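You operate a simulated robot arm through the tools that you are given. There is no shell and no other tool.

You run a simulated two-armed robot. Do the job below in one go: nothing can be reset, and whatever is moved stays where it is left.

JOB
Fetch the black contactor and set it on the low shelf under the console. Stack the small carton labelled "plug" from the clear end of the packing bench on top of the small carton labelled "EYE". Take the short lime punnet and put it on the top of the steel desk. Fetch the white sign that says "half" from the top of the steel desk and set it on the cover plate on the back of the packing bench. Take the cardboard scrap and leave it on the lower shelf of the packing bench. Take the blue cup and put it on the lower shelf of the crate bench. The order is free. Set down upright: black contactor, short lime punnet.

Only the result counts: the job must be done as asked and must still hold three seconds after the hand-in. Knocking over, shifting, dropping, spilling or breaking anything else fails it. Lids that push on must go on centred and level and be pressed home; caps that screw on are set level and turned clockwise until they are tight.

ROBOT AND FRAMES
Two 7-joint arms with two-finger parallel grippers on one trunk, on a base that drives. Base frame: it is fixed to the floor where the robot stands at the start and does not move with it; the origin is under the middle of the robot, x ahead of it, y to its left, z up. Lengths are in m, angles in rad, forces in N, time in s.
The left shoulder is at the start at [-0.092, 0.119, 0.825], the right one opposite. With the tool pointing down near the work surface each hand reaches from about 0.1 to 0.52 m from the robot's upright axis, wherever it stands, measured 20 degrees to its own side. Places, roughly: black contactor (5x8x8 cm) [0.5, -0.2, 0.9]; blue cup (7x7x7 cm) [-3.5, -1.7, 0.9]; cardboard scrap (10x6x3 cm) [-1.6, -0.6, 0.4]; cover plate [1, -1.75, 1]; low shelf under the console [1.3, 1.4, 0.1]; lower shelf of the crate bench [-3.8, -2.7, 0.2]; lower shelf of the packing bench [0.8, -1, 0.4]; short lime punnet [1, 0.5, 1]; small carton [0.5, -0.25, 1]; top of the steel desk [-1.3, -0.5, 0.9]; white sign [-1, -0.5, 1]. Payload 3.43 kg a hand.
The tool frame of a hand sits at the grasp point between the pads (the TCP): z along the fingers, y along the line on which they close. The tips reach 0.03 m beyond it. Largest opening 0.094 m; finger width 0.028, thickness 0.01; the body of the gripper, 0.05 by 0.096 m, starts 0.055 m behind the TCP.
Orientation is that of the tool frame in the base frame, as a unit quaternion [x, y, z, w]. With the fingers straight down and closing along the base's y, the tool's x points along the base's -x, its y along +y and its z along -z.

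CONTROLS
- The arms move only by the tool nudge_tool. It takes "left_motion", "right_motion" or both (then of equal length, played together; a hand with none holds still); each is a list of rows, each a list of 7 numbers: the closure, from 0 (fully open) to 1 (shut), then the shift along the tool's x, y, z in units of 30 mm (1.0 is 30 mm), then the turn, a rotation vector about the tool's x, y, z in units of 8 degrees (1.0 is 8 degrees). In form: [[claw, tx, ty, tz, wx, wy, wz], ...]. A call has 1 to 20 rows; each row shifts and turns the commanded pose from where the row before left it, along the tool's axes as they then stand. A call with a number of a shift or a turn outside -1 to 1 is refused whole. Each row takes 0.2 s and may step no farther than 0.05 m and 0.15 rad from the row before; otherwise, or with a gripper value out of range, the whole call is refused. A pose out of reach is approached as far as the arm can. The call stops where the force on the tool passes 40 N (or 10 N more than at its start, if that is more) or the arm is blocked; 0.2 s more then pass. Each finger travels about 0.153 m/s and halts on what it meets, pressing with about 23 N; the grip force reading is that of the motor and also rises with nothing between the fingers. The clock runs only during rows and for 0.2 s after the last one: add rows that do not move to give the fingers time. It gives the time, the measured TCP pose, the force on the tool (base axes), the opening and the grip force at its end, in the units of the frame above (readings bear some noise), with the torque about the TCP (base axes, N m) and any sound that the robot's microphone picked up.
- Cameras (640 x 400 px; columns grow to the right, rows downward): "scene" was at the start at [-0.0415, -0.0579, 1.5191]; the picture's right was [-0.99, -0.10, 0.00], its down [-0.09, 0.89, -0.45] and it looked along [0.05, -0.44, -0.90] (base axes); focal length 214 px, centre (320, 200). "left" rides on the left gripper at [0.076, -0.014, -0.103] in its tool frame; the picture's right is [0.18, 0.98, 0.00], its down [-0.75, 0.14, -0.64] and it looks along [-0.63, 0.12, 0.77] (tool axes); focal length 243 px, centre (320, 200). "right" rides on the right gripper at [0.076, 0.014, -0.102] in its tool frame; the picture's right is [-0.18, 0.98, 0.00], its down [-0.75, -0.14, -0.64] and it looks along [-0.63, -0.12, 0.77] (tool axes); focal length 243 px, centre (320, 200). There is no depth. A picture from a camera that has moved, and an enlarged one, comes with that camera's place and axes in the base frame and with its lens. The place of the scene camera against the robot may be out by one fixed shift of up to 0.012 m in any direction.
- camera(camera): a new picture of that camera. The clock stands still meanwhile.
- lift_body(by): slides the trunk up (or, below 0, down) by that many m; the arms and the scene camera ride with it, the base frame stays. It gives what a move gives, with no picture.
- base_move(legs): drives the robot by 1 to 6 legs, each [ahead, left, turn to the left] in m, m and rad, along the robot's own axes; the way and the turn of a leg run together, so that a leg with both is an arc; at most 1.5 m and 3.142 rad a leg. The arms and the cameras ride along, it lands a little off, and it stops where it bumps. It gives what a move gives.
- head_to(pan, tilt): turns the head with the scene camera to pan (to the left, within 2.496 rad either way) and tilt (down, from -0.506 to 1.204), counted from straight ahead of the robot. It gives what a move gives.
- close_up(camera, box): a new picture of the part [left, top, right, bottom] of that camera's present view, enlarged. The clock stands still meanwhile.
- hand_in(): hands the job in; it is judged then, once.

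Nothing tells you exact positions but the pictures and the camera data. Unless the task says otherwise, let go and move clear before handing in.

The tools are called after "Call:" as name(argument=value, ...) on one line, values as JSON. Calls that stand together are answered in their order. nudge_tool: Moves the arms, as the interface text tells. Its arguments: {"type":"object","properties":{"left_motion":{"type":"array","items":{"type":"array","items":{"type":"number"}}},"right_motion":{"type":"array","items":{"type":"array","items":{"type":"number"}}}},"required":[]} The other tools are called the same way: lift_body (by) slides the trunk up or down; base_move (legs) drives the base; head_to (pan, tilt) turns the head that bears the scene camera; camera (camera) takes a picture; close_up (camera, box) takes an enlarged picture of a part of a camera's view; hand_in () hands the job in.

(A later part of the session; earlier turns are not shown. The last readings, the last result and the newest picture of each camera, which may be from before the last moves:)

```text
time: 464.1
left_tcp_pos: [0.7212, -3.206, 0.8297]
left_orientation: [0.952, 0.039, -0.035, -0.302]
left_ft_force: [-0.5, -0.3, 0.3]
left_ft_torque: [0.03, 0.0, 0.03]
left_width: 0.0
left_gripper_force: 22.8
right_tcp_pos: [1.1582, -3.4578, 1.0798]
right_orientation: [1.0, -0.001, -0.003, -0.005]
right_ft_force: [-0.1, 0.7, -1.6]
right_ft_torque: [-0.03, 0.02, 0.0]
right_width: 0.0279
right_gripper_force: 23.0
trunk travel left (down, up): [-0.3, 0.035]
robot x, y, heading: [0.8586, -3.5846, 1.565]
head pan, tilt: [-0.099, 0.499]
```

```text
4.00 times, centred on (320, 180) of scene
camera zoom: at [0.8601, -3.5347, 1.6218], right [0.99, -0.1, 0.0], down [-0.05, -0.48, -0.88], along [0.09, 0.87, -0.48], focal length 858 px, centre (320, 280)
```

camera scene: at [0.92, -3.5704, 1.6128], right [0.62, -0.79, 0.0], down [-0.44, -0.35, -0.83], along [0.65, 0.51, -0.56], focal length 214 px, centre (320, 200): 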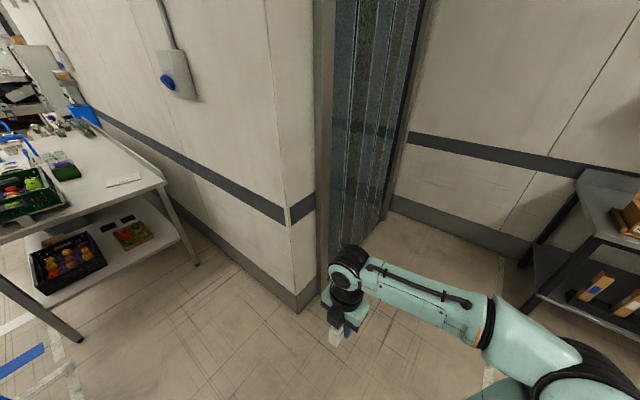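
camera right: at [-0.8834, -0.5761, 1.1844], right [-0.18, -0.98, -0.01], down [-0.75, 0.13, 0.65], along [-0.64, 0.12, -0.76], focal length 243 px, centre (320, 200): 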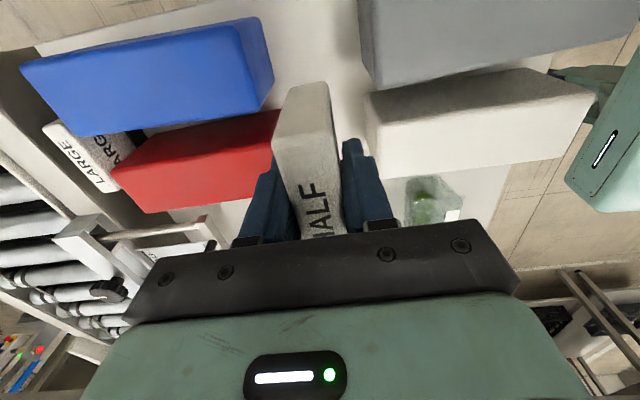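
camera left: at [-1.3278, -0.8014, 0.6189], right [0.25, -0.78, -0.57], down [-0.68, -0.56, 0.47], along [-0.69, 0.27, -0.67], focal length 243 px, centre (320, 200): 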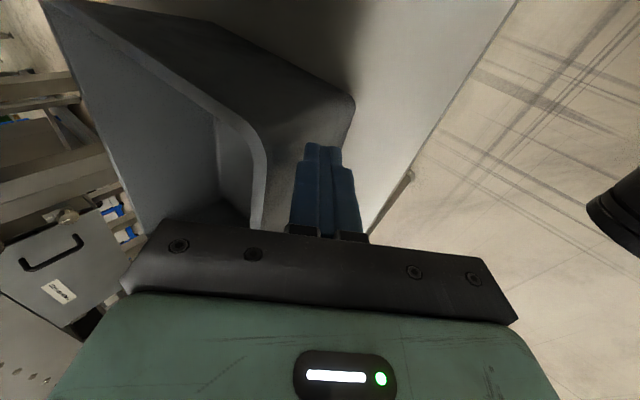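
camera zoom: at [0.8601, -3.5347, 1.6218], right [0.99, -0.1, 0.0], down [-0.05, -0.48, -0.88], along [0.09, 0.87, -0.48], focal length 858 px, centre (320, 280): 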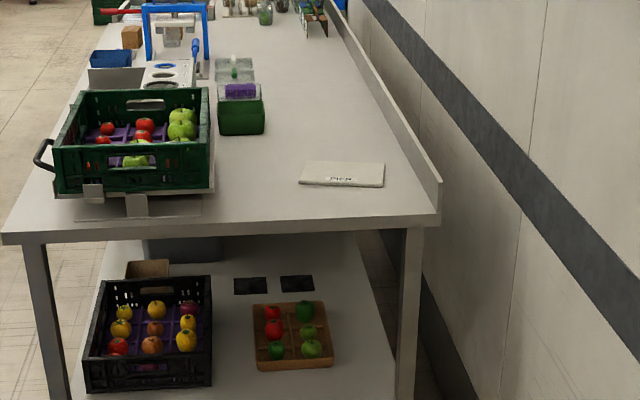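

The plate spans about x 1.01–1.20, y -1.78 to -1.63. Before approaching the bench end I'll raise and retract the left hand so it clears the bench, then drive up.

Call:
nudge_tool(left_motion=[[1, 0, -0.48, -0.68, 0, 0, 0], [1, 0, -0.48, -0.68, 0, 0, 0], [1, 0, -0.48, -0.68, 0, 0, 0], [1, 0, -0.48, -0.68, 0, 0, 0], [1, 0, -0.48, -0.68, 0, 0, 0], [1, 0, -0.48, -0.68, 0, 0, 0], [1, 0, -0.48, -0.68, 0, 0, 0], [1, 0, -0.48, -0.68, 0, 0, 0], [1, 0, -0.48, -0.68, 0, 0, 0], [1, 0, -0.48, -0.68, 0, 0, 0], [1, 0, 0, 0, -0.8, 0, 0], [1, 0, 0, 0, -0.8, 0, 0], [1, 0, 0, 0, -0.8, 0, 0], [1, 0, 0, 0, -0.8, 0, 0], [1, 0, 0, 0, 0, 0, 0]])

Call:
nudge_tool(left_motion=[[1, 0, 0.7, 0, 0, 0, 0], [1, 0, 0.7, 0, 0, 0, 0], [1, 0, 0.7, 0, 0, 0, 0], [1, 0, 0.7, 0, 0, 0, 0], [1, 0, 0.7, 0, 0, 0, 0], [1, 0, 0.7, 0, 0, 0, 0], [1, 0, 0, 0, 0, 0, 0]])

Call:
base_move(legs=[[1.0, 0, 0], [0, -0.09, 0]])

Call:
head_to(pan=-0.2, tilt=0.8)

Call:
camera(camera="scene")

```text
time: 467.4
left_tcp_pos: [0.7336, -3.2044, 1.0786]
left_orientation: [0.995, 0.047, -0.025, -0.083]
left_ft_force: [0.3, -0.4, -0.7]
left_ft_torque: [0.0, -0.02, -0.03]
left_width: 0.0001
left_gripper_force: 22.5
right_tcp_pos: [1.1598, -3.4571, 1.0771]
right_orientation: [1.0, -0.001, -0.004, -0.005]
right_ft_force: [-0.7, -0.3, -0.3]
right_ft_torque: [-0.01, -0.02, 0.01]
right_width: 0.0278
right_gripper_force: 23.0
trunk travel left (down, up): [-0.3, 0.035]
robot x, y, heading: [0.8526, -3.5848, 1.574]
head pan, tilt: [-0.099, 0.499]
```

```text
time: 468.7
left_tcp_pos: [0.6856, -3.3063, 1.0393]
left_orientation: [0.989, 0.133, -0.035, -0.049]
left_ft_force: [-0.3, -0.7, 0.3]
left_ft_torque: [0.0, -0.02, -0.01]
left_width: 0.0004
left_gripper_force: 22.4
right_tcp_pos: [1.1587, -3.457, 1.0784]
right_orientation: [1.0, -0.001, -0.003, -0.004]
right_ft_force: [-0.2, 0.1, -0.4]
right_ft_torque: [0.0, 0.04, 0.03]
right_width: 0.0283
right_gripper_force: 23.3
trunk travel left (down, up): [-0.3, 0.035]
robot x, y, heading: [0.8579, -3.5854, 1.567]
head pan, tilt: [-0.099, 0.499]
stopped in row 6 (left hand): the arm was blocked; the commanded pose is now the measured one
```

```text
time: 474.9
left_tcp_pos: [0.7851, -2.3129, 1.0408]
left_orientation: [0.99, 0.128, -0.036, -0.048]
left_ft_force: [-0.6, -0.8, -0.7]
left_ft_torque: [0.0, 0.01, -0.01]
left_width: 0.0002
left_gripper_force: 23.3
right_tcp_pos: [1.2569, -2.4681, 1.0791]
right_orientation: [1.0, -0.005, -0.004, -0.005]
right_ft_force: [-0.3, 0.3, -1.7]
right_ft_torque: [0.03, -0.01, -0.02]
right_width: 0.0278
right_gripper_force: 23.0
trunk travel left (down, up): [-0.3, 0.035]
robot x, y, heading: [0.9532, -2.5949, 1.56]
head pan, tilt: [-0.099, 0.499]
```

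```text
time: 475.7
left_tcp_pos: [0.7846, -2.3126, 1.0408]
left_orientation: [0.99, 0.127, -0.035, -0.049]
left_ft_force: [0.2, -0.5, 0.2]
left_ft_torque: [-0.01, 0.02, 0.02]
left_width: 0.0
left_gripper_force: 22.7
right_tcp_pos: [1.2571, -2.4688, 1.0791]
right_orientation: [1.0, -0.006, -0.003, -0.005]
right_ft_force: [0.4, -0.1, -1.6]
right_ft_torque: [0.01, 0.03, -0.03]
right_width: 0.0282
right_gripper_force: 23.4
trunk travel left (down, up): [-0.3, 0.035]
robot x, y, heading: [0.9525, -2.5931, 1.558]
head pan, tilt: [-0.201, 0.799]
```

```text
taken
camera scene: at [0.9644, -2.5548, 1.5959], right [0.98, -0.21, 0.0], down [-0.15, -0.7, -0.7], along [0.15, 0.68, -0.72], focal length 214 px, centre (320, 200)
```

scene: 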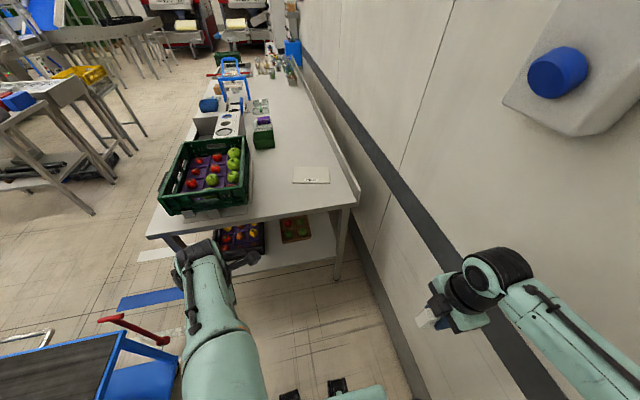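

Good view of the plate. Raise the left hand further (the veg crate is ahead of it), and bring the right hand in front, away from the wall; then drive up close.

Call:
nudge_tool(left_motion=[[1, 0, 0, -0.7, 0, 0, 0], [1, 0, 0, -0.8, 0, 0, 0], [1, 0, 0, -0.8, 0, 0, 0], [1, 0, 0, -0.8, 0, 0, 0], [1, 0, 0, -0.8, 0, 0, 0], [1, 0, 0, -0.8, 0, 0, 0], [1, 0, 0, -0.6, 0, 0, 0], [1, 0, 0, 0, 0, 0, 0], [1, 0, 0, 0, 0, 0, 0], [1, 0, 0, 0, 0, 0, 0]], right_motion=[[1, -0.3, -0.3, 0, 0, 0, 0], [1, -0.5, -0.5, 0, 0, 0, 0], [1, -0.5, -0.6, -0.2, 0, 0, 0], [1, -0.5, -0.6, -0.4, 0, 0, 0], [1, -0.5, -0.6, -0.4, 0, 0, 0], [1, -0.5, -0.6, -0.4, 0, 0, 0], [1, -0.5, -0.6, -0.3, 0, 0, 0], [1, -0.5, -0.6, 0, 0, 0, 0], [1, -0.3, -0.4, 0, 0, 0, 0], [1, 0, 0, 0, 0, 0, 0]])

Call:
base_move(legs=[[0.2, 0, 0.012]])

Call:
camera(camera="scene")

Call:
camera(camera="right")

```text
time: 477.9
left_tcp_pos: [0.7981, -2.3267, 1.1976]
left_orientation: [0.99, 0.125, -0.033, -0.049]
left_ft_force: [-0.4, -0.1, 0.4]
left_ft_torque: [0.02, -0.03, -0.01]
left_width: 0.0
left_gripper_force: 22.4
right_tcp_pos: [1.1363, -2.3237, 1.1315]
right_orientation: [1.0, -0.006, -0.003, -0.005]
right_ft_force: [0.1, -0.1, -1.9]
right_ft_torque: [0.0, 0.01, 0.01]
right_width: 0.028
right_gripper_force: 23.0
trunk travel left (down, up): [-0.3, 0.035]
robot x, y, heading: [0.9525, -2.592, 1.561]
head pan, tilt: [-0.201, 0.799]
```

```text
time: 479.5
left_tcp_pos: [0.7952, -2.1286, 1.1972]
left_orientation: [0.989, 0.134, -0.034, -0.048]
left_ft_force: [0.0, 0.2, 0.6]
left_ft_torque: [-0.03, -0.02, -0.01]
left_width: 0.0
left_gripper_force: 23.1
right_tcp_pos: [1.1337, -2.1205, 1.1319]
right_orientation: [1.0, 0.002, -0.003, -0.005]
right_ft_force: [1.0, -1.0, -1.4]
right_ft_torque: [-0.01, -0.01, -0.01]
right_width: 0.0283
right_gripper_force: 23.4
trunk travel left (down, up): [-0.3, 0.035]
robot x, y, heading: [0.9529, -2.3934, 1.574]
head pan, tilt: [-0.201, 0.799]
```

```text
taken
camera scene: at [0.9652, -2.3538, 1.5958], right [0.98, -0.2, 0.0], down [-0.14, -0.7, -0.7], along [0.14, 0.68, -0.72], focal length 214 px, centre (320, 200)
```

scene: 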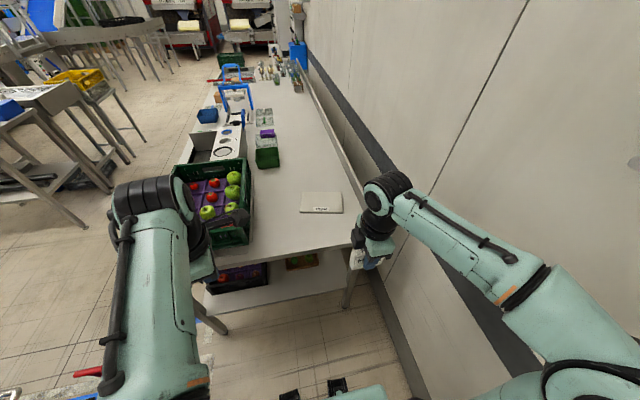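

```text
taken
camera right: at [1.2103, -2.1368, 1.233], right [-0.18, -0.98, -0.01], down [-0.75, 0.13, 0.65], along [-0.64, 0.12, -0.76], focal length 243 px, centre (320, 200)
```

right: 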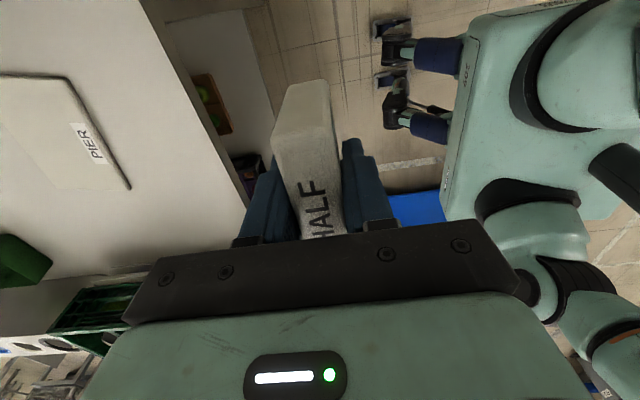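

The plate ("PIER") is centred near (1.105, -1.70). Drive up to the bench end and extend the right hand over the plate.

Call:
base_move(legs=[[0.18, 0, 0]])

Call:
lift_body(by=0.035)

Call:
nudge_tool(right_motion=[[1, 0, -0.4, 0, 0, 0, 0], [1, -0.1, -0.6, 0, 0, 0, 0], [1, -0.1, -0.6, 0, 0, 0, 0], [1, -0.1, -0.6, 0.2, 0, 0, 0], [1, -0.1, -0.6, 0.3, 0, 0, 0], [1, -0.1, -0.6, 0.3, 0, 0, 0], [1, -0.1, -0.6, 0.3, 0, 0, 0], [1, -0.1, -0.6, 0.3, 0, 0, 0], [1, -0.1, -0.6, 0.3, 0, 0, 0], [1, 0, -0.5, 0.3, 0, 0, 0], [1, 0, -0.4, 0.3, 0, 0, 0], [1, 0, 0, 0, 0, 0, 0]])

Call:
camera(camera="right")

Call:
camera(camera="scene")

```text
time: 481.0
left_tcp_pos: [0.796, -1.9489, 1.1971]
left_orientation: [0.989, 0.133, -0.033, -0.048]
left_ft_force: [0.3, -0.1, -0.4]
left_ft_torque: [-0.02, 0.02, 0.01]
left_width: 0.0
left_gripper_force: 22.6
right_tcp_pos: [1.1352, -1.9418, 1.1307]
right_orientation: [1.0, 0.001, -0.003, -0.004]
right_ft_force: [0.0, 1.3, -1.4]
right_ft_torque: [-0.06, -0.01, -0.03]
right_width: 0.028
right_gripper_force: 23.2
trunk travel left (down, up): [-0.3, 0.035]
robot x, y, heading: [0.9546, -2.2149, 1.569]
head pan, tilt: [-0.201, 0.799]
```

```text
time: 481.8
left_tcp_pos: [0.7954, -1.9481, 1.2333]
left_orientation: [0.989, 0.134, -0.033, -0.048]
left_ft_force: [0.0, -0.5, -0.5]
left_ft_torque: [0.04, -0.03, -0.02]
left_width: 0.0
left_gripper_force: 22.8
right_tcp_pos: [1.1336, -1.9403, 1.1678]
right_orientation: [1.0, 0.001, -0.004, -0.005]
right_ft_force: [0.1, -0.5, -1.2]
right_ft_torque: [0.03, -0.01, -0.01]
right_width: 0.028
right_gripper_force: 22.9
trunk travel left (down, up): [-0.335, 0.0]
robot x, y, heading: [0.9522, -2.2122, 1.574]
head pan, tilt: [-0.201, 0.799]
```

```text
time: 484.4
left_tcp_pos: [0.7957, -1.9476, 1.2315]
left_orientation: [0.989, 0.133, -0.034, -0.049]
left_ft_force: [0.4, -0.3, 0.7]
left_ft_torque: [-0.01, -0.01, 0.02]
left_width: 0.0
left_gripper_force: 23.2
right_tcp_pos: [1.1084, -1.7564, 1.0992]
right_orientation: [1.0, 0.001, -0.003, -0.005]
right_ft_force: [0.5, -0.4, -1.1]
right_ft_torque: [0.0, -0.02, -0.03]
right_width: 0.0278
right_gripper_force: 22.5
trunk travel left (down, up): [-0.335, 0.0]
robot x, y, heading: [0.9532, -2.213, 1.575]
head pan, tilt: [-0.201, 0.799]
```

```text
taken
camera right: at [1.1851, -1.7736, 1.2012], right [-0.18, -0.98, -0.01], down [-0.75, 0.13, 0.65], along [-0.64, 0.13, -0.76], focal length 243 px, centre (320, 200)
```

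right: 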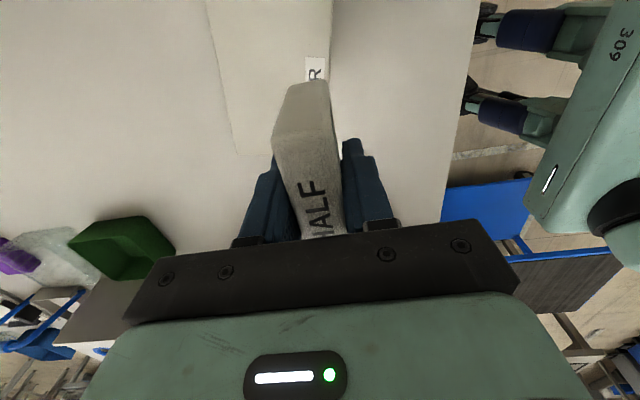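

```text
taken
camera scene: at [0.9653, -2.1743, 1.6313], right [0.98, -0.2, 0.0], down [-0.14, -0.7, -0.7], along [0.14, 0.68, -0.72], focal length 214 px, centre (320, 200)
```

scene: 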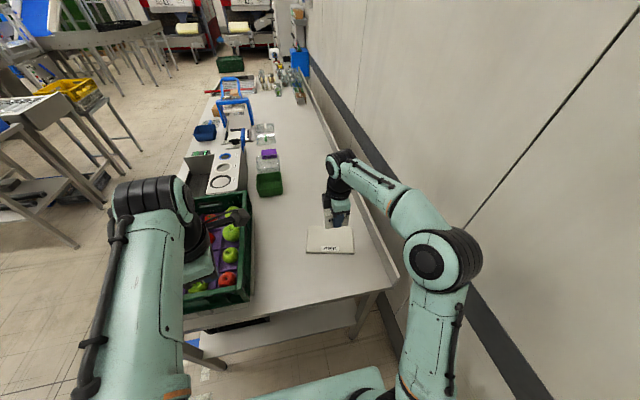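

The plate runs y≈-1.77 to -1.648. Move 4.6 cm further in and lower to just above it.

Call:
nudge_tool(right_motion=[[1, 0, -0.5, 0, 0, 0, 0], [1, 0, -0.5, 0.1, 0, 0, 0], [1, 0, -0.5, 0.3, 0, 0, 0], [1, 0, 0, 0.5, 0, 0, 0], [1, 0, 0, 0.6, 0, 0, 0], [1, 0, 0, 0.6, 0, 0, 0], [1, 0, 0, 0.6, 0, 0, 0], [1, 0, 0, 0.6, 0, 0, 0], [1, 0, 0, 0.4, 0, 0, 0], [1, 0, 0, 0, 0, 0, 0]])

Call:
camera(camera="right")

Call:
close_up(camera="scene", box=[270, 180, 390, 255])

```text
time: 486.6
left_tcp_pos: [0.7955, -1.9482, 1.2317]
left_orientation: [0.989, 0.133, -0.033, -0.048]
left_ft_force: [0.8, -0.2, 0.5]
left_ft_torque: [0.0, 0.02, 0.01]
left_width: 0.0
left_gripper_force: 23.4
right_tcp_pos: [1.1094, -1.7112, 0.9883]
right_orientation: [1.0, 0.001, -0.004, -0.004]
right_ft_force: [0.4, 0.4, -0.6]
right_ft_torque: [0.0, 0.01, -0.03]
right_width: 0.0278
right_gripper_force: 23.0
trunk travel left (down, up): [-0.335, 0.0]
robot x, y, heading: [0.9579, -2.21, 1.57]
head pan, tilt: [-0.201, 0.799]
```

```text
taken
camera right: at [1.1853, -1.7275, 1.0901], right [-0.18, -0.98, -0.01], down [-0.75, 0.13, 0.65], along [-0.64, 0.13, -0.76], focal length 243 px, centre (320, 200)
```

right: 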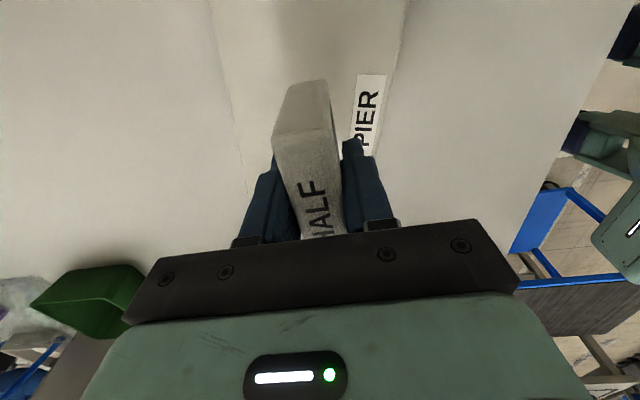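

```text
5.33 times, centred on (330, 218) of scene
camera zoom: at [0.9652, -2.1741, 1.6313], right [0.98, -0.2, 0.0], down [-0.14, -0.7, -0.7], along [0.14, 0.68, -0.72], focal length 1144 px, centre (267, 107)
```

zoom: 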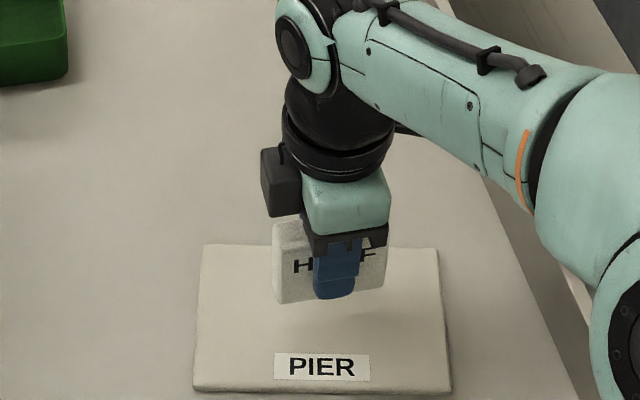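

The sign is centred over the plate. Lower in small steps until it touches.

Call:
nudge_tool(right_motion=[[1, 0, 0, 0.3, 0, 0, 0], [1, 0, 0, 0.3, 0, 0, 0], [1, 0, 0, 0.15, 0, 0, 0], [1, 0, 0, 0, 0, 0, 0]])

Call:
nudge_tool(right_motion=[[1, 0, 0, 0.12, 0, 0, 0], [1, 0, 0, 0, 0, 0, 0]])

Call:
nudge_tool(right_motion=[[1, 0, 0, 0.12, 0, 0, 0], [1, 0, 0, 0, 0, 0, 0]])

Call:
close_up(camera="scene", box=[270, 180, 390, 255])

```text
time: 487.6
left_tcp_pos: [0.7956, -1.9476, 1.232]
left_orientation: [0.989, 0.134, -0.034, -0.049]
left_ft_force: [-1.6, 0.0, -0.1]
left_ft_torque: [-0.01, 0.02, 0.01]
left_width: 0.0
left_gripper_force: 22.9
right_tcp_pos: [1.1076, -1.7109, 0.9667]
right_orientation: [1.0, 0.001, -0.003, -0.005]
right_ft_force: [-0.6, 0.4, -1.1]
right_ft_torque: [-0.01, 0.01, 0.0]
right_width: 0.0281
right_gripper_force: 23.3
trunk travel left (down, up): [-0.335, 0.0]
robot x, y, heading: [0.9512, -2.2151, 1.573]
head pan, tilt: [-0.201, 0.799]
```

```text
time: 488.2
left_tcp_pos: [0.7947, -1.9493, 1.2335]
left_orientation: [0.989, 0.134, -0.034, -0.049]
left_ft_force: [-0.7, 0.0, 0.2]
left_ft_torque: [-0.02, 0.01, 0.01]
left_width: 0.0001
left_gripper_force: 22.8
right_tcp_pos: [1.1081, -1.7106, 0.9624]
right_orientation: [1.0, 0.001, -0.004, -0.005]
right_ft_force: [-0.3, 0.2, -1.6]
right_ft_torque: [0.01, 0.0, 0.03]
right_width: 0.0281
right_gripper_force: 23.2
trunk travel left (down, up): [-0.335, 0.0]
robot x, y, heading: [0.952, -2.212, 1.573]
head pan, tilt: [-0.201, 0.799]
```

```text
time: 488.8
left_tcp_pos: [0.7939, -1.9487, 1.232]
left_orientation: [0.989, 0.134, -0.034, -0.047]
left_ft_force: [-0.1, -0.8, 0.1]
left_ft_torque: [-0.03, 0.01, -0.02]
left_width: 0.0
left_gripper_force: 23.5
right_tcp_pos: [1.1071, -1.7107, 0.9589]
right_orientation: [1.0, 0.001, -0.003, -0.005]
right_ft_force: [0.1, -0.3, -0.9]
right_ft_torque: [-0.02, -0.03, 0.01]
right_width: 0.0277
right_gripper_force: 23.0
trunk travel left (down, up): [-0.335, 0.0]
robot x, y, heading: [0.9542, -2.2091, 1.569]
head pan, tilt: [-0.201, 0.799]
```

```text
5.33 times, centred on (330, 218) of scene
camera zoom: at [0.9652, -2.1741, 1.6313], right [0.98, -0.2, 0.0], down [-0.14, -0.7, -0.7], along [0.14, 0.68, -0.72], focal length 1144 px, centre (267, 107)
```

zoom: 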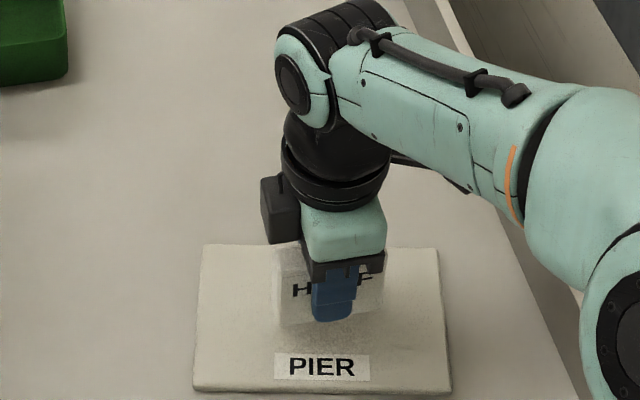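

Call:
nudge_tool(right_motion=[[1, 0, 0, 0.12, 0, 0, 0], [1, 0, 0, 0, 0, 0, 0]])

Call:
nudge_tool(right_motion=[[1, 0, 0, 0.12, 0, 0, 0], [1, 0, 0, 0, 0, 0, 0]])

Call:
nudge_tool(right_motion=[[1, 0, 0, 0.1, 0, 0, 0], [1, 0, 0, 0, 0, 0, 0]])

```text
time: 489.4
left_tcp_pos: [0.7942, -1.9472, 1.2325]
left_orientation: [0.989, 0.133, -0.034, -0.048]
left_ft_force: [-0.4, 0.1, 0.5]
left_ft_torque: [-0.04, 0.02, 0.01]
left_width: 0.0
left_gripper_force: 23.0
right_tcp_pos: [1.1082, -1.7111, 0.9558]
right_orientation: [1.0, 0.001, -0.004, -0.006]
right_ft_force: [0.4, -0.1, -0.4]
right_ft_torque: [0.01, 0.0, -0.02]
right_width: 0.0278
right_gripper_force: 22.8
trunk travel left (down, up): [-0.335, 0.0]
robot x, y, heading: [0.9518, -2.2133, 1.574]
head pan, tilt: [-0.201, 0.799]
```

```text
time: 490.0
left_tcp_pos: [0.7959, -1.9489, 1.2329]
left_orientation: [0.989, 0.133, -0.033, -0.048]
left_ft_force: [0.0, -0.4, 0.3]
left_ft_torque: [-0.03, -0.02, -0.04]
left_width: 0.0002
left_gripper_force: 23.3
right_tcp_pos: [1.1087, -1.7099, 0.9516]
right_orientation: [1.0, 0.001, -0.004, -0.006]
right_ft_force: [-0.5, -0.6, -1.0]
right_ft_torque: [0.04, -0.01, -0.01]
right_width: 0.0279
right_gripper_force: 23.7
trunk travel left (down, up): [-0.335, 0.0]
robot x, y, heading: [0.9529, -2.215, 1.571]
head pan, tilt: [-0.201, 0.799]
```

```text
time: 490.6
left_tcp_pos: [0.7952, -1.947, 1.2335]
left_orientation: [0.989, 0.133, -0.034, -0.048]
left_ft_force: [-0.2, -0.8, -0.5]
left_ft_torque: [0.03, -0.03, 0.03]
left_width: 0.0002
left_gripper_force: 22.9
right_tcp_pos: [1.1076, -1.7106, 0.9477]
right_orientation: [1.0, 0.002, -0.003, -0.006]
right_ft_force: [1.3, 1.0, -1.6]
right_ft_torque: [0.01, 0.0, 0.01]
right_width: 0.0281
right_gripper_force: 22.8
trunk travel left (down, up): [-0.335, 0.0]
robot x, y, heading: [0.9535, -2.2128, 1.569]
head pan, tilt: [-0.201, 0.799]
```

Call:
nudge_tool(right_motion=[[1, 0, 0, 0.1, 0, 0, 0], [1, 0, 0, 0, 0, 0, 0]])

Call:
nudge_tool(right_motion=[[1, 0, 0, 0.1, 0, 0, 0], [1, 0, 0, 0, 0, 0, 0]])

Call:
close_up(camera="scene", box=[270, 180, 390, 255])

```text
time: 491.2
left_tcp_pos: [0.7946, -1.9474, 1.2321]
left_orientation: [0.989, 0.133, -0.034, -0.048]
left_ft_force: [-0.3, -0.6, 0.1]
left_ft_torque: [0.01, -0.02, 0.04]
left_width: 0.0002
left_gripper_force: 22.9
right_tcp_pos: [1.1089, -1.71, 0.9467]
right_orientation: [1.0, 0.002, -0.003, -0.005]
right_ft_force: [-0.1, 0.5, -1.6]
right_ft_torque: [0.01, 0.01, 0.02]
right_width: 0.0278
right_gripper_force: 23.1
trunk travel left (down, up): [-0.335, 0.0]
robot x, y, heading: [0.9519, -2.212, 1.569]
head pan, tilt: [-0.201, 0.799]
```

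```text
time: 491.8
left_tcp_pos: [0.7953, -1.9476, 1.2323]
left_orientation: [0.989, 0.133, -0.034, -0.048]
left_ft_force: [-0.3, -0.1, -0.7]
left_ft_torque: [0.04, 0.01, 0.02]
left_width: 0.0
left_gripper_force: 22.6
right_tcp_pos: [1.1086, -1.7092, 0.9418]
right_orientation: [1.0, 0.001, -0.004, -0.005]
right_ft_force: [-0.8, 0.1, -0.9]
right_ft_torque: [-0.04, -0.01, -0.03]
right_width: 0.0282
right_gripper_force: 23.2
trunk travel left (down, up): [-0.335, 0.0]
robot x, y, heading: [0.9511, -2.2175, 1.572]
head pan, tilt: [-0.201, 0.799]
```

```text
5.33 times, centred on (330, 218) of scene
camera zoom: at [0.9653, -2.1741, 1.6313], right [0.98, -0.2, 0.0], down [-0.14, -0.7, -0.7], along [0.14, 0.68, -0.72], focal length 1144 px, centre (267, 107)
```

zoom: 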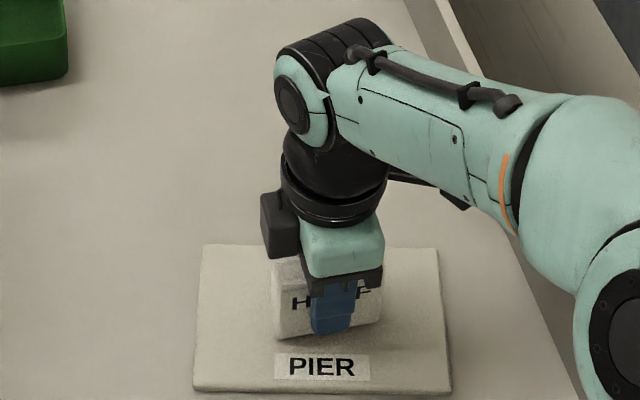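

Call:
nudge_tool(right_motion=[[1, 0, 0, 0.1, 0, 0, 0], [1, 0, 0, 0, 0, 0, 0]])

Call:
nudge_tool(right_motion=[[1, 0, 0, 0.1, 0, 0, 0], [1, 0, 0, 0, 0, 0, 0]])

Call:
nudge_tool(right_motion=[[1, 0, 0, 0.1, 0, 0, 0], [1, 0, 0, 0, 0, 0, 0]])

```text
time: 492.4
left_tcp_pos: [0.7951, -1.9471, 1.2319]
left_orientation: [0.989, 0.134, -0.033, -0.049]
left_ft_force: [-0.1, -0.3, -0.5]
left_ft_torque: [-0.02, 0.01, -0.03]
left_width: 0.0001
left_gripper_force: 22.6
right_tcp_pos: [1.1088, -1.7103, 0.9404]
right_orientation: [1.0, 0.001, -0.004, -0.006]
right_ft_force: [-0.6, 0.7, -1.3]
right_ft_torque: [0.0, 0.0, -0.01]
right_width: 0.0278
right_gripper_force: 23.7
trunk travel left (down, up): [-0.335, 0.0]
robot x, y, heading: [0.9531, -2.213, 1.575]
head pan, tilt: [-0.201, 0.799]
```

```text
time: 493.0
left_tcp_pos: [0.794, -1.9487, 1.232]
left_orientation: [0.989, 0.133, -0.034, -0.048]
left_ft_force: [-0.6, 0.0, 0.7]
left_ft_torque: [-0.02, -0.02, -0.04]
left_width: 0.0
left_gripper_force: 23.4
right_tcp_pos: [1.1072, -1.71, 0.9385]
right_orientation: [1.0, 0.0, -0.004, -0.006]
right_ft_force: [0.5, -0.4, 8.0]
right_ft_torque: [-0.13, -0.09, 0.0]
right_width: 0.0277
right_gripper_force: 23.1
trunk travel left (down, up): [-0.335, 0.0]
robot x, y, heading: [0.9536, -2.2108, 1.571]
head pan, tilt: [-0.201, 0.799]
```

```text
time: 493.6
left_tcp_pos: [0.7954, -1.9499, 1.2336]
left_orientation: [0.989, 0.134, -0.033, -0.049]
left_ft_force: [1.0, 0.9, 0.2]
left_ft_torque: [-0.01, -0.02, -0.02]
left_width: 0.0002
left_gripper_force: 22.5
right_tcp_pos: [1.1077, -1.7106, 0.9362]
right_orientation: [1.0, 0.001, -0.004, -0.008]
right_ft_force: [0.4, 1.7, 24.2]
right_ft_torque: [-0.25, 0.03, 0.0]
right_width: 0.0281
right_gripper_force: 22.7
trunk travel left (down, up): [-0.335, 0.0]
robot x, y, heading: [0.9512, -2.2076, 1.569]
head pan, tilt: [-0.201, 0.799]
```

Contact. Ease the load, open gently and rise.

Call:
nudge_tool(right_motion=[[1, 0, 0, -0.12, 0, 0, 0], [0.85, 0, 0, 0, 0, 0, 0], [0.65, 0, 0, 0, 0, 0, 0], [0.5, 0, 0, 0, 0, 0, 0], [0.4, 0, 0, 0, 0, 0, 0], [0.4, 0, 0, 0, 0, 0, 0], [0.4, 0, 0, -0.4, 0, 0, 0], [0.4, 0, 0, -0.6, 0, 0, 0], [0.4, 0, 0, -0.7, 0, 0, 0], [0.4, 0, 0, -0.7, 0, 0, 0], [0.4, 0, 0, -0.7, 0, 0, 0], [0.4, 0, 0, -0.7, 0, 0, 0], [0.4, 0, 0, -0.7, 0, 0, 0], [0.4, 0, 0, 0, 0, 0, 0]])

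Call:
camera(camera="right")

Call:
close_up(camera="scene", box=[270, 180, 390, 255])

```text
time: 496.6
left_tcp_pos: [0.7949, -1.9475, 1.2324]
left_orientation: [0.989, 0.133, -0.034, -0.048]
left_ft_force: [0.4, 0.8, -0.7]
left_ft_torque: [-0.03, -0.01, -0.01]
left_width: 0.0
left_gripper_force: 22.6
right_tcp_pos: [1.1087, -1.7129, 1.0731]
right_orientation: [1.0, 0.0, -0.003, -0.006]
right_ft_force: [0.2, 0.0, 0.3]
right_ft_torque: [0.01, -0.01, 0.01]
right_width: 0.0569
right_gripper_force: 0.1
trunk travel left (down, up): [-0.335, 0.0]
robot x, y, heading: [0.9529, -2.2126, 1.571]
head pan, tilt: [-0.201, 0.799]
```

```text
taken
camera right: at [1.1857, -1.7284, 1.1749], right [-0.18, -0.98, -0.01], down [-0.75, 0.13, 0.65], along [-0.64, 0.12, -0.76], focal length 243 px, centre (320, 200)
```

right: 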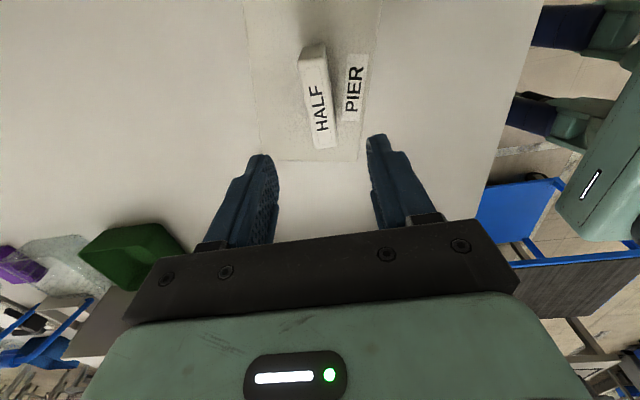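

```text
5.33 times, centred on (330, 218) of scene
camera zoom: at [0.9653, -2.1741, 1.6313], right [0.98, -0.2, 0.0], down [-0.14, -0.7, -0.7], along [0.14, 0.68, -0.72], focal length 1144 px, centre (267, 107)
```

zoom: 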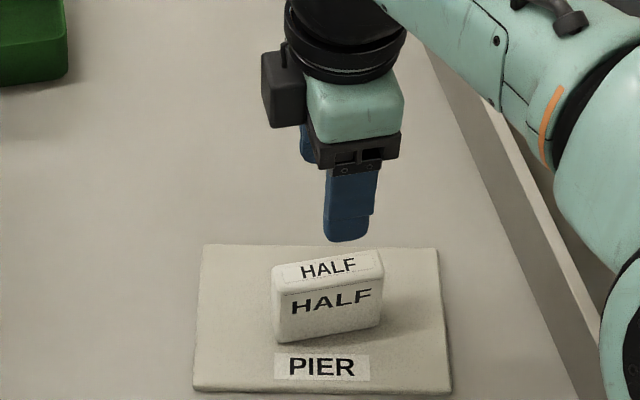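

The sign stands on the cover plate. Retract the right hand, back out, and drive round toward the benches in the west where the blue cup is.

Call:
nudge_tool(right_motion=[[0.2, 0, 0, -0.7, 0, 0, 0], [0, 0, 0.3, -0.7, 0, 0, 0], [0, 0, 0.7, -0.3, 0, 0, 0], [0, 0, 0.8, 0, 0, 0, 0], [0, 0, 0.8, 0, 0, 0, 0], [0, 0, 0.8, 0, 0, 0, 0], [0, 0, 0.8, 0, 0, 0, 0], [0, 0, 0.8, 0, 0, 0, 0], [0, 0, 0.8, 0, 0, 0, 0], [0, 0, 0, 0, 0, 0, 0]])

Call:
base_move(legs=[[-1.37, 0, 0], [0, 1.05, 0], [0, 1.05, 0], [0, 1.1, 0]])

Call:
head_to(pan=1.0, tilt=0.5)

Call:
camera(camera="scene")

Call:
close_up(camera="scene", box=[200, 80, 440, 230])

```text
time: 498.8
left_tcp_pos: [0.7959, -1.9472, 1.2323]
left_orientation: [0.989, 0.134, -0.034, -0.048]
left_ft_force: [-0.3, 0.5, 0.1]
left_ft_torque: [-0.02, 0.03, -0.02]
left_width: 0.0001
left_gripper_force: 23.4
right_tcp_pos: [1.1108, -1.8856, 1.121]
right_orientation: [1.0, 0.0, -0.003, -0.005]
right_ft_force: [-0.4, 0.8, -0.2]
right_ft_torque: [-0.01, 0.0, 0.02]
right_width: 0.0941
right_gripper_force: 0.1
trunk travel left (down, up): [-0.335, 0.0]
robot x, y, heading: [0.9528, -2.2112, 1.57]
head pan, tilt: [-0.201, 0.799]
```

```text
time: 533.3
left_tcp_pos: [-2.3969, -3.2845, 1.232]
left_orientation: [0.99, 0.127, -0.033, -0.048]
left_ft_force: [0.2, -0.4, -0.2]
left_ft_torque: [0.02, -0.02, 0.02]
left_width: 0.0
left_gripper_force: 23.1
right_tcp_pos: [-2.0811, -3.2269, 1.1224]
right_orientation: [1.0, -0.007, -0.004, -0.005]
right_ft_force: [1.4, -0.1, 0.0]
right_ft_torque: [-0.01, 0.02, -0.01]
right_width: 0.0937
right_gripper_force: 0.1
trunk travel left (down, up): [-0.335, 0.0]
robot x, y, heading: [-2.2435, -3.5527, 1.563]
head pan, tilt: [-0.201, 0.799]
```

```text
time: 534.7
left_tcp_pos: [-2.3974, -3.286, 1.2332]
left_orientation: [0.99, 0.127, -0.033, -0.048]
left_ft_force: [0.3, 0.8, -0.5]
left_ft_torque: [0.01, -0.04, 0.02]
left_width: 0.0001
left_gripper_force: 23.1
right_tcp_pos: [-2.0821, -3.2278, 1.1222]
right_orientation: [1.0, -0.006, -0.004, -0.006]
right_ft_force: [0.4, -0.1, 0.3]
right_ft_torque: [-0.01, 0.01, 0.0]
right_width: 0.0942
right_gripper_force: 0.0
trunk travel left (down, up): [-0.335, 0.0]
robot x, y, heading: [-2.2413, -3.5507, 1.549]
head pan, tilt: [1.0, 0.499]
```

```text
taken
camera scene: at [-2.3233, -3.5427, 1.6572], right [0.55, 0.83, 0.0], down [0.4, -0.26, -0.88], along [-0.73, 0.48, -0.48], focal length 214 px, centre (320, 200)
```

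scene: 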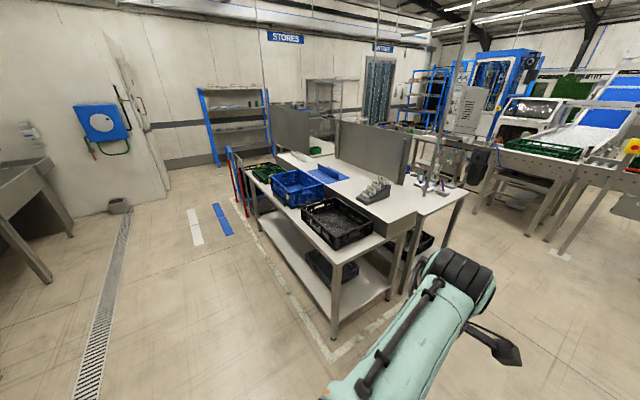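

```text
2.67 times, centred on (320, 155) of scene
camera zoom: at [-2.3233, -3.5427, 1.6572], right [0.55, 0.83, 0.0], down [0.4, -0.26, -0.88], along [-0.73, 0.48, -0.48], focal length 572 px, centre (320, 320)
```

zoom: 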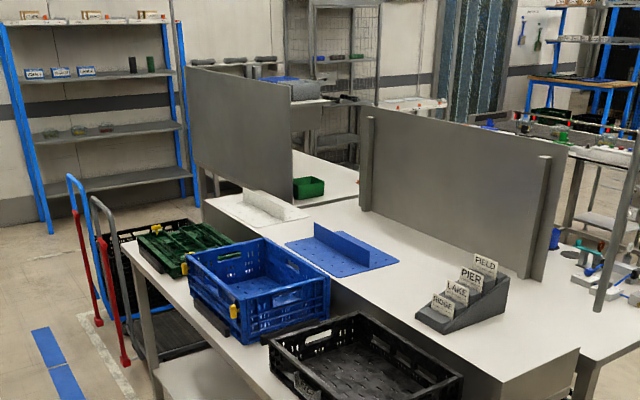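

The crate bench (south side) with its lower shelf is in view; the cup is on the north bench of the same island. I'll drive north along x≈-2.25 and look at the north side.

Call:
base_move(legs=[[1.2, 0, 0.02], [1.15, 0, 0]])

Call:
head_to(pan=1.45, tilt=0.5)

Call:
camera(camera="scene")

Call:
close_up(camera="scene", box=[200, 100, 360, 200])

```text
time: 546.2
left_tcp_pos: [-2.4258, -0.9622, 1.2321]
left_orientation: [0.988, 0.14, -0.034, -0.048]
left_ft_force: [0.2, 0.0, 0.2]
left_ft_torque: [0.02, -0.01, -0.01]
left_width: 0.0
left_gripper_force: 22.9
right_tcp_pos: [-2.1128, -0.8949, 1.122]
right_orientation: [1.0, 0.007, -0.003, -0.005]
right_ft_force: [1.1, -0.2, -0.6]
right_ft_torque: [0.03, -0.01, 0.01]
right_width: 0.0942
right_gripper_force: 0.1
trunk travel left (down, up): [-0.335, 0.0]
robot x, y, heading: [-2.266, -1.2246, 1.584]
head pan, tilt: [1.0, 0.499]
```

```text
time: 547.1
left_tcp_pos: [-2.4259, -0.9614, 1.2318]
left_orientation: [0.988, 0.141, -0.034, -0.048]
left_ft_force: [0.0, -1.1, -1.5]
left_ft_torque: [-0.01, -0.01, 0.0]
left_width: 0.0
left_gripper_force: 23.0
right_tcp_pos: [-2.1122, -0.8951, 1.1211]
right_orientation: [1.0, 0.007, -0.003, -0.005]
right_ft_force: [0.1, -0.8, -0.3]
right_ft_torque: [-0.04, 0.01, -0.01]
right_width: 0.0943
right_gripper_force: 0.0
trunk travel left (down, up): [-0.335, 0.0]
robot x, y, heading: [-2.2632, -1.2257, 1.582]
head pan, tilt: [1.45, 0.499]
```

```text
taken
camera scene: at [-2.3582, -1.2542, 1.6572], right [0.11, 0.99, 0.0], down [0.48, -0.05, -0.88], along [-0.87, 0.1, -0.48], focal length 214 px, centre (320, 200)
```

scene: 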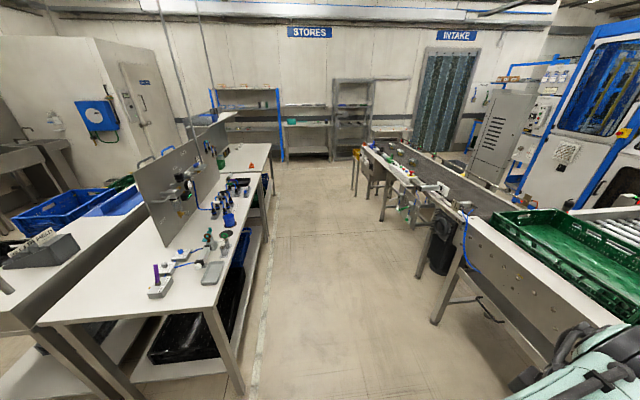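

```text
4.00 times, centred on (280, 150) of scene
camera zoom: at [-2.3582, -1.2542, 1.6572], right [0.11, 0.99, 0.0], down [0.48, -0.05, -0.88], along [-0.87, 0.1, -0.48], focal length 858 px, centre (480, 400)
```

zoom: 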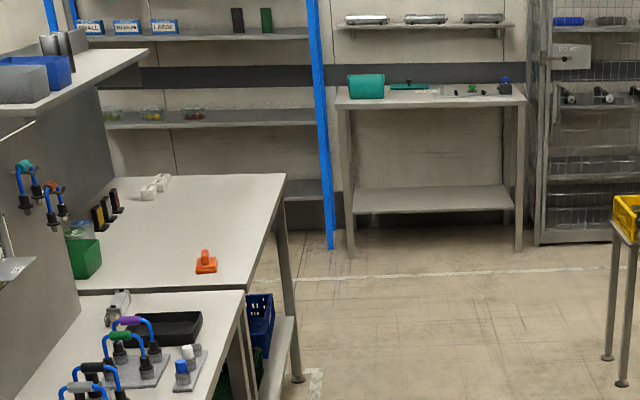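

Call:
close_up(camera="scene", box=[130, 170, 290, 270])

Call:
close_up(camera="scene", box=[180, 140, 280, 203])

```text
4.00 times, centred on (210, 220) of scene
camera zoom: at [-2.3582, -1.2542, 1.6572], right [0.11, 0.99, 0.0], down [0.48, -0.05, -0.88], along [-0.87, 0.1, -0.48], focal length 858 px, centre (760, 120)
```

zoom: 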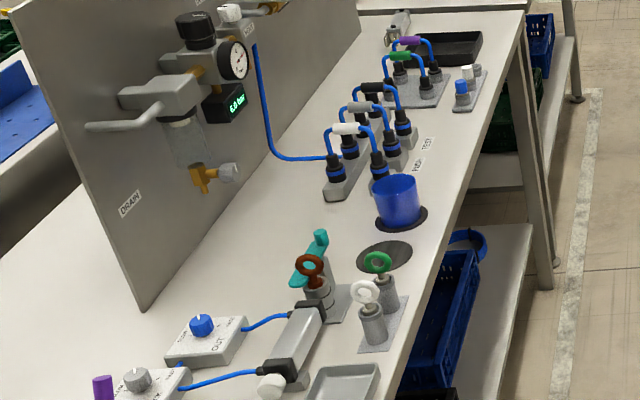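

```text
6.35 times, centred on (230, 172) of scene
camera zoom: at [-2.3582, -1.2542, 1.6572], right [0.11, 0.99, 0.0], down [0.48, -0.05, -0.88], along [-0.87, 0.1, -0.48], focal length 1362 px, centre (891, 381)
```

zoom: 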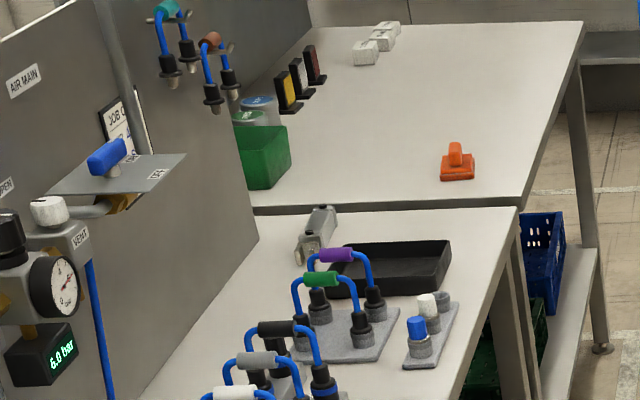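

The blue cup stands near the north edge of the island's north bench at about (-3.50, -1.70). I'll turn to face south here, then set up the right hand (flipped, pitched 45°) as with the contactor.

Call:
base_move(legs=[[0.05, 0, 0], [0, 0, -3.14]])

Call:
nudge_tool(right_motion=[[0, 0, 0, 0, 0, 0, -1], [0, 0, 0, 0, 0, 0, -1], [0, 0, 0, 0, 0, 0, -1], [0, 0, 0, 0, 0, 0, -1], [0, 0, 0, 0, 0, 0, -1], [0, 0, 0, 0, 0, 0, -1], [0, 0, 0, 0, 0, 0, -1], [0, 0, 0, 0, 0, 0, -1], [0, 0, 0, 0, 0, 0, -1], [0, 0, 0, 0, 0, 0, -1], [0, 0, 0, 0, 0, 0, -1], [0, 0, 0, 0, 0, 0, -0.25], [0, 0, 0, 0, 0, 1, 0], [0, 0, 0, 0, 0, 1, 0], [0, 0, 0, 0, 0, 1, 0], [0, 0, 0, 0, 0, 1, 0], [0, 0, 0, 0, 0, 1, 0], [0, 0, 0, 0, 0, 0.625, 0], [0, 0, 0, 0, 0, 0, 0]])

Call:
camera(camera="right")

Call:
head_to(pan=-0.8, tilt=0.7)

Call:
camera(camera="scene")

```text
time: 555.3
left_tcp_pos: [-2.106, -1.4375, 1.2328]
left_orientation: [-0.137, 0.989, -0.049, 0.034]
left_ft_force: [0.1, 0.5, -0.3]
left_ft_torque: [0.01, -0.01, 0.02]
left_width: 0.0
left_gripper_force: 23.3
right_tcp_pos: [-2.418, -1.5021, 1.1216]
right_orientation: [-0.004, 1.0, -0.005, 0.003]
right_ft_force: [0.7, 0.7, -0.3]
right_ft_torque: [-0.02, 0.0, 0.05]
right_width: 0.0936
right_gripper_force: 0.1
trunk travel left (down, up): [-0.335, 0.0]
robot x, y, heading: [-2.2645, -1.1752, -1.567]
head pan, tilt: [1.45, 0.499]
```

```text
time: 559.3
left_tcp_pos: [-2.1048, -1.4384, 1.233]
left_orientation: [-0.136, 0.989, -0.048, 0.035]
left_ft_force: [0.1, 0.3, -0.2]
left_ft_torque: [0.03, 0.01, -0.01]
left_width: 0.0002
left_gripper_force: 22.9
right_tcp_pos: [-2.4185, -1.5008, 1.1229]
right_orientation: [0.653, -0.65, 0.279, 0.271]
right_ft_force: [0.2, 0.2, 0.0]
right_ft_torque: [0.02, -0.01, 0.02]
right_width: 0.0941
right_gripper_force: 0.0
trunk travel left (down, up): [-0.335, 0.0]
robot x, y, heading: [-2.2595, -1.1744, -1.564]
head pan, tilt: [1.45, 0.499]
```

```text
taken
camera right: at [-2.4338, -1.4827, 1.2479], right [-0.98, 0.12, -0.14], down [0.13, 0.99, -0.09], along [0.13, -0.11, -0.99], focal length 243 px, centre (320, 200)
```

right: 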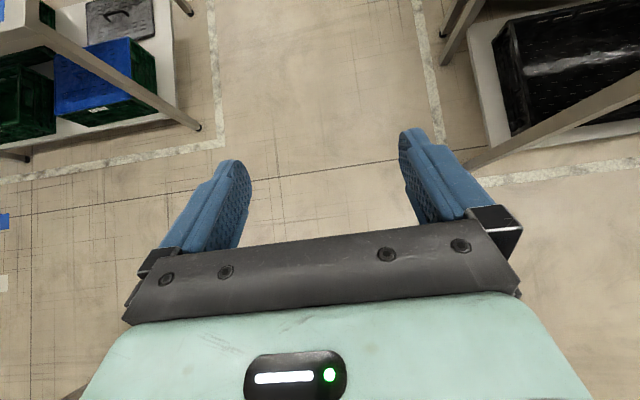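

```text
time: 561.4
left_tcp_pos: [-2.1038, -1.4365, 1.2316]
left_orientation: [-0.137, 0.989, -0.048, 0.034]
left_ft_force: [-0.1, -0.2, 0.5]
left_ft_torque: [0.01, -0.02, 0.0]
left_width: 0.0
left_gripper_force: 23.1
right_tcp_pos: [-2.418, -1.5014, 1.1224]
right_orientation: [0.654, -0.65, 0.277, 0.27]
right_ft_force: [0.2, 0.2, 0.1]
right_ft_torque: [0.02, 0.04, 0.01]
right_width: 0.0941
right_gripper_force: 0.1
trunk travel left (down, up): [-0.335, 0.0]
robot x, y, heading: [-2.2679, -1.1722, -1.567]
head pan, tilt: [-0.799, 0.7]
```

```text
taken
camera scene: at [-2.3297, -1.184, 1.6395], right [-0.7, 0.71, 0.0], down [0.46, 0.45, -0.76], along [-0.55, -0.54, -0.64], focal length 214 px, centre (320, 200)
```

scene: 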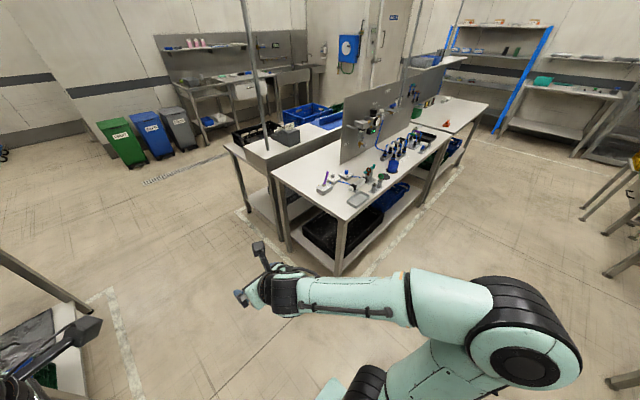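

The hand is set. Drive right (west) along the north side to x≈-3.40 and look.

Call:
base_move(legs=[[0, -1.13, 0]])

Call:
head_to(pan=-0.1, tilt=0.8)

Call:
camera(camera="scene")

Call:
camera(camera="right")

```text
time: 571.6
left_tcp_pos: [-3.228, -1.4481, 1.232]
left_orientation: [-0.144, 0.988, -0.048, 0.034]
left_ft_force: [-1.3, 0.1, -0.8]
left_ft_torque: [-0.02, -0.01, 0.04]
left_width: 0.0
left_gripper_force: 23.3
right_tcp_pos: [-3.5408, -1.5181, 1.122]
right_orientation: [0.658, -0.645, 0.279, 0.27]
right_ft_force: [0.0, 0.7, -0.2]
right_ft_torque: [-0.03, 0.0, 0.02]
right_width: 0.0943
right_gripper_force: 0.2
trunk travel left (down, up): [-0.335, 0.0]
robot x, y, heading: [-3.3931, -1.1872, -1.551]
head pan, tilt: [-0.799, 0.7]
```

```text
time: 572.7
left_tcp_pos: [-3.2282, -1.4497, 1.2334]
left_orientation: [-0.143, 0.988, -0.047, 0.033]
left_ft_force: [0.3, -0.4, 0.6]
left_ft_torque: [0.03, 0.0, -0.02]
left_width: 0.0
left_gripper_force: 22.6
right_tcp_pos: [-3.5411, -1.5168, 1.1213]
right_orientation: [0.658, -0.646, 0.278, 0.269]
right_ft_force: [-0.7, -0.6, 0.5]
right_ft_torque: [0.02, 0.0, 0.05]
right_width: 0.094
right_gripper_force: 0.1
trunk travel left (down, up): [-0.335, 0.0]
robot x, y, heading: [-3.386, -1.1886, -1.55]
head pan, tilt: [-0.099, 0.799]
```

```text
taken
camera scene: at [-3.4035, -1.2189, 1.6313], right [-1.0, 0.08, 0.0], down [0.06, 0.71, -0.7], along [-0.06, -0.69, -0.72], focal length 214 px, centre (320, 200)
```

scene: 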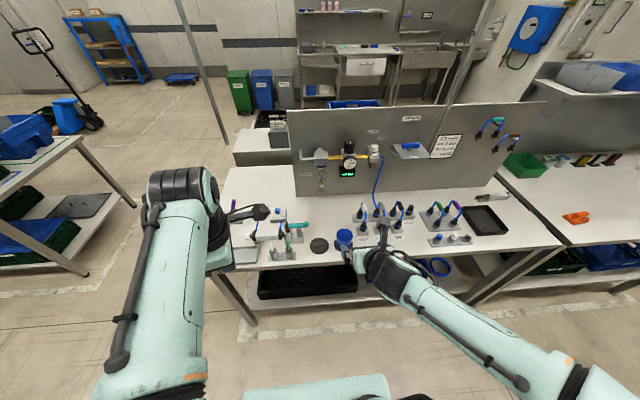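

```text
taken
camera right: at [-3.5567, -1.4992, 1.2479], right [-0.98, 0.11, -0.14], down [0.12, 0.99, -0.09], along [0.13, -0.1, -0.99], focal length 243 px, centre (320, 200)
```

right: 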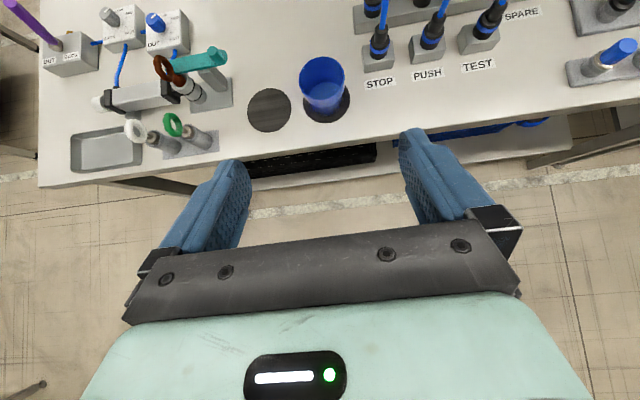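

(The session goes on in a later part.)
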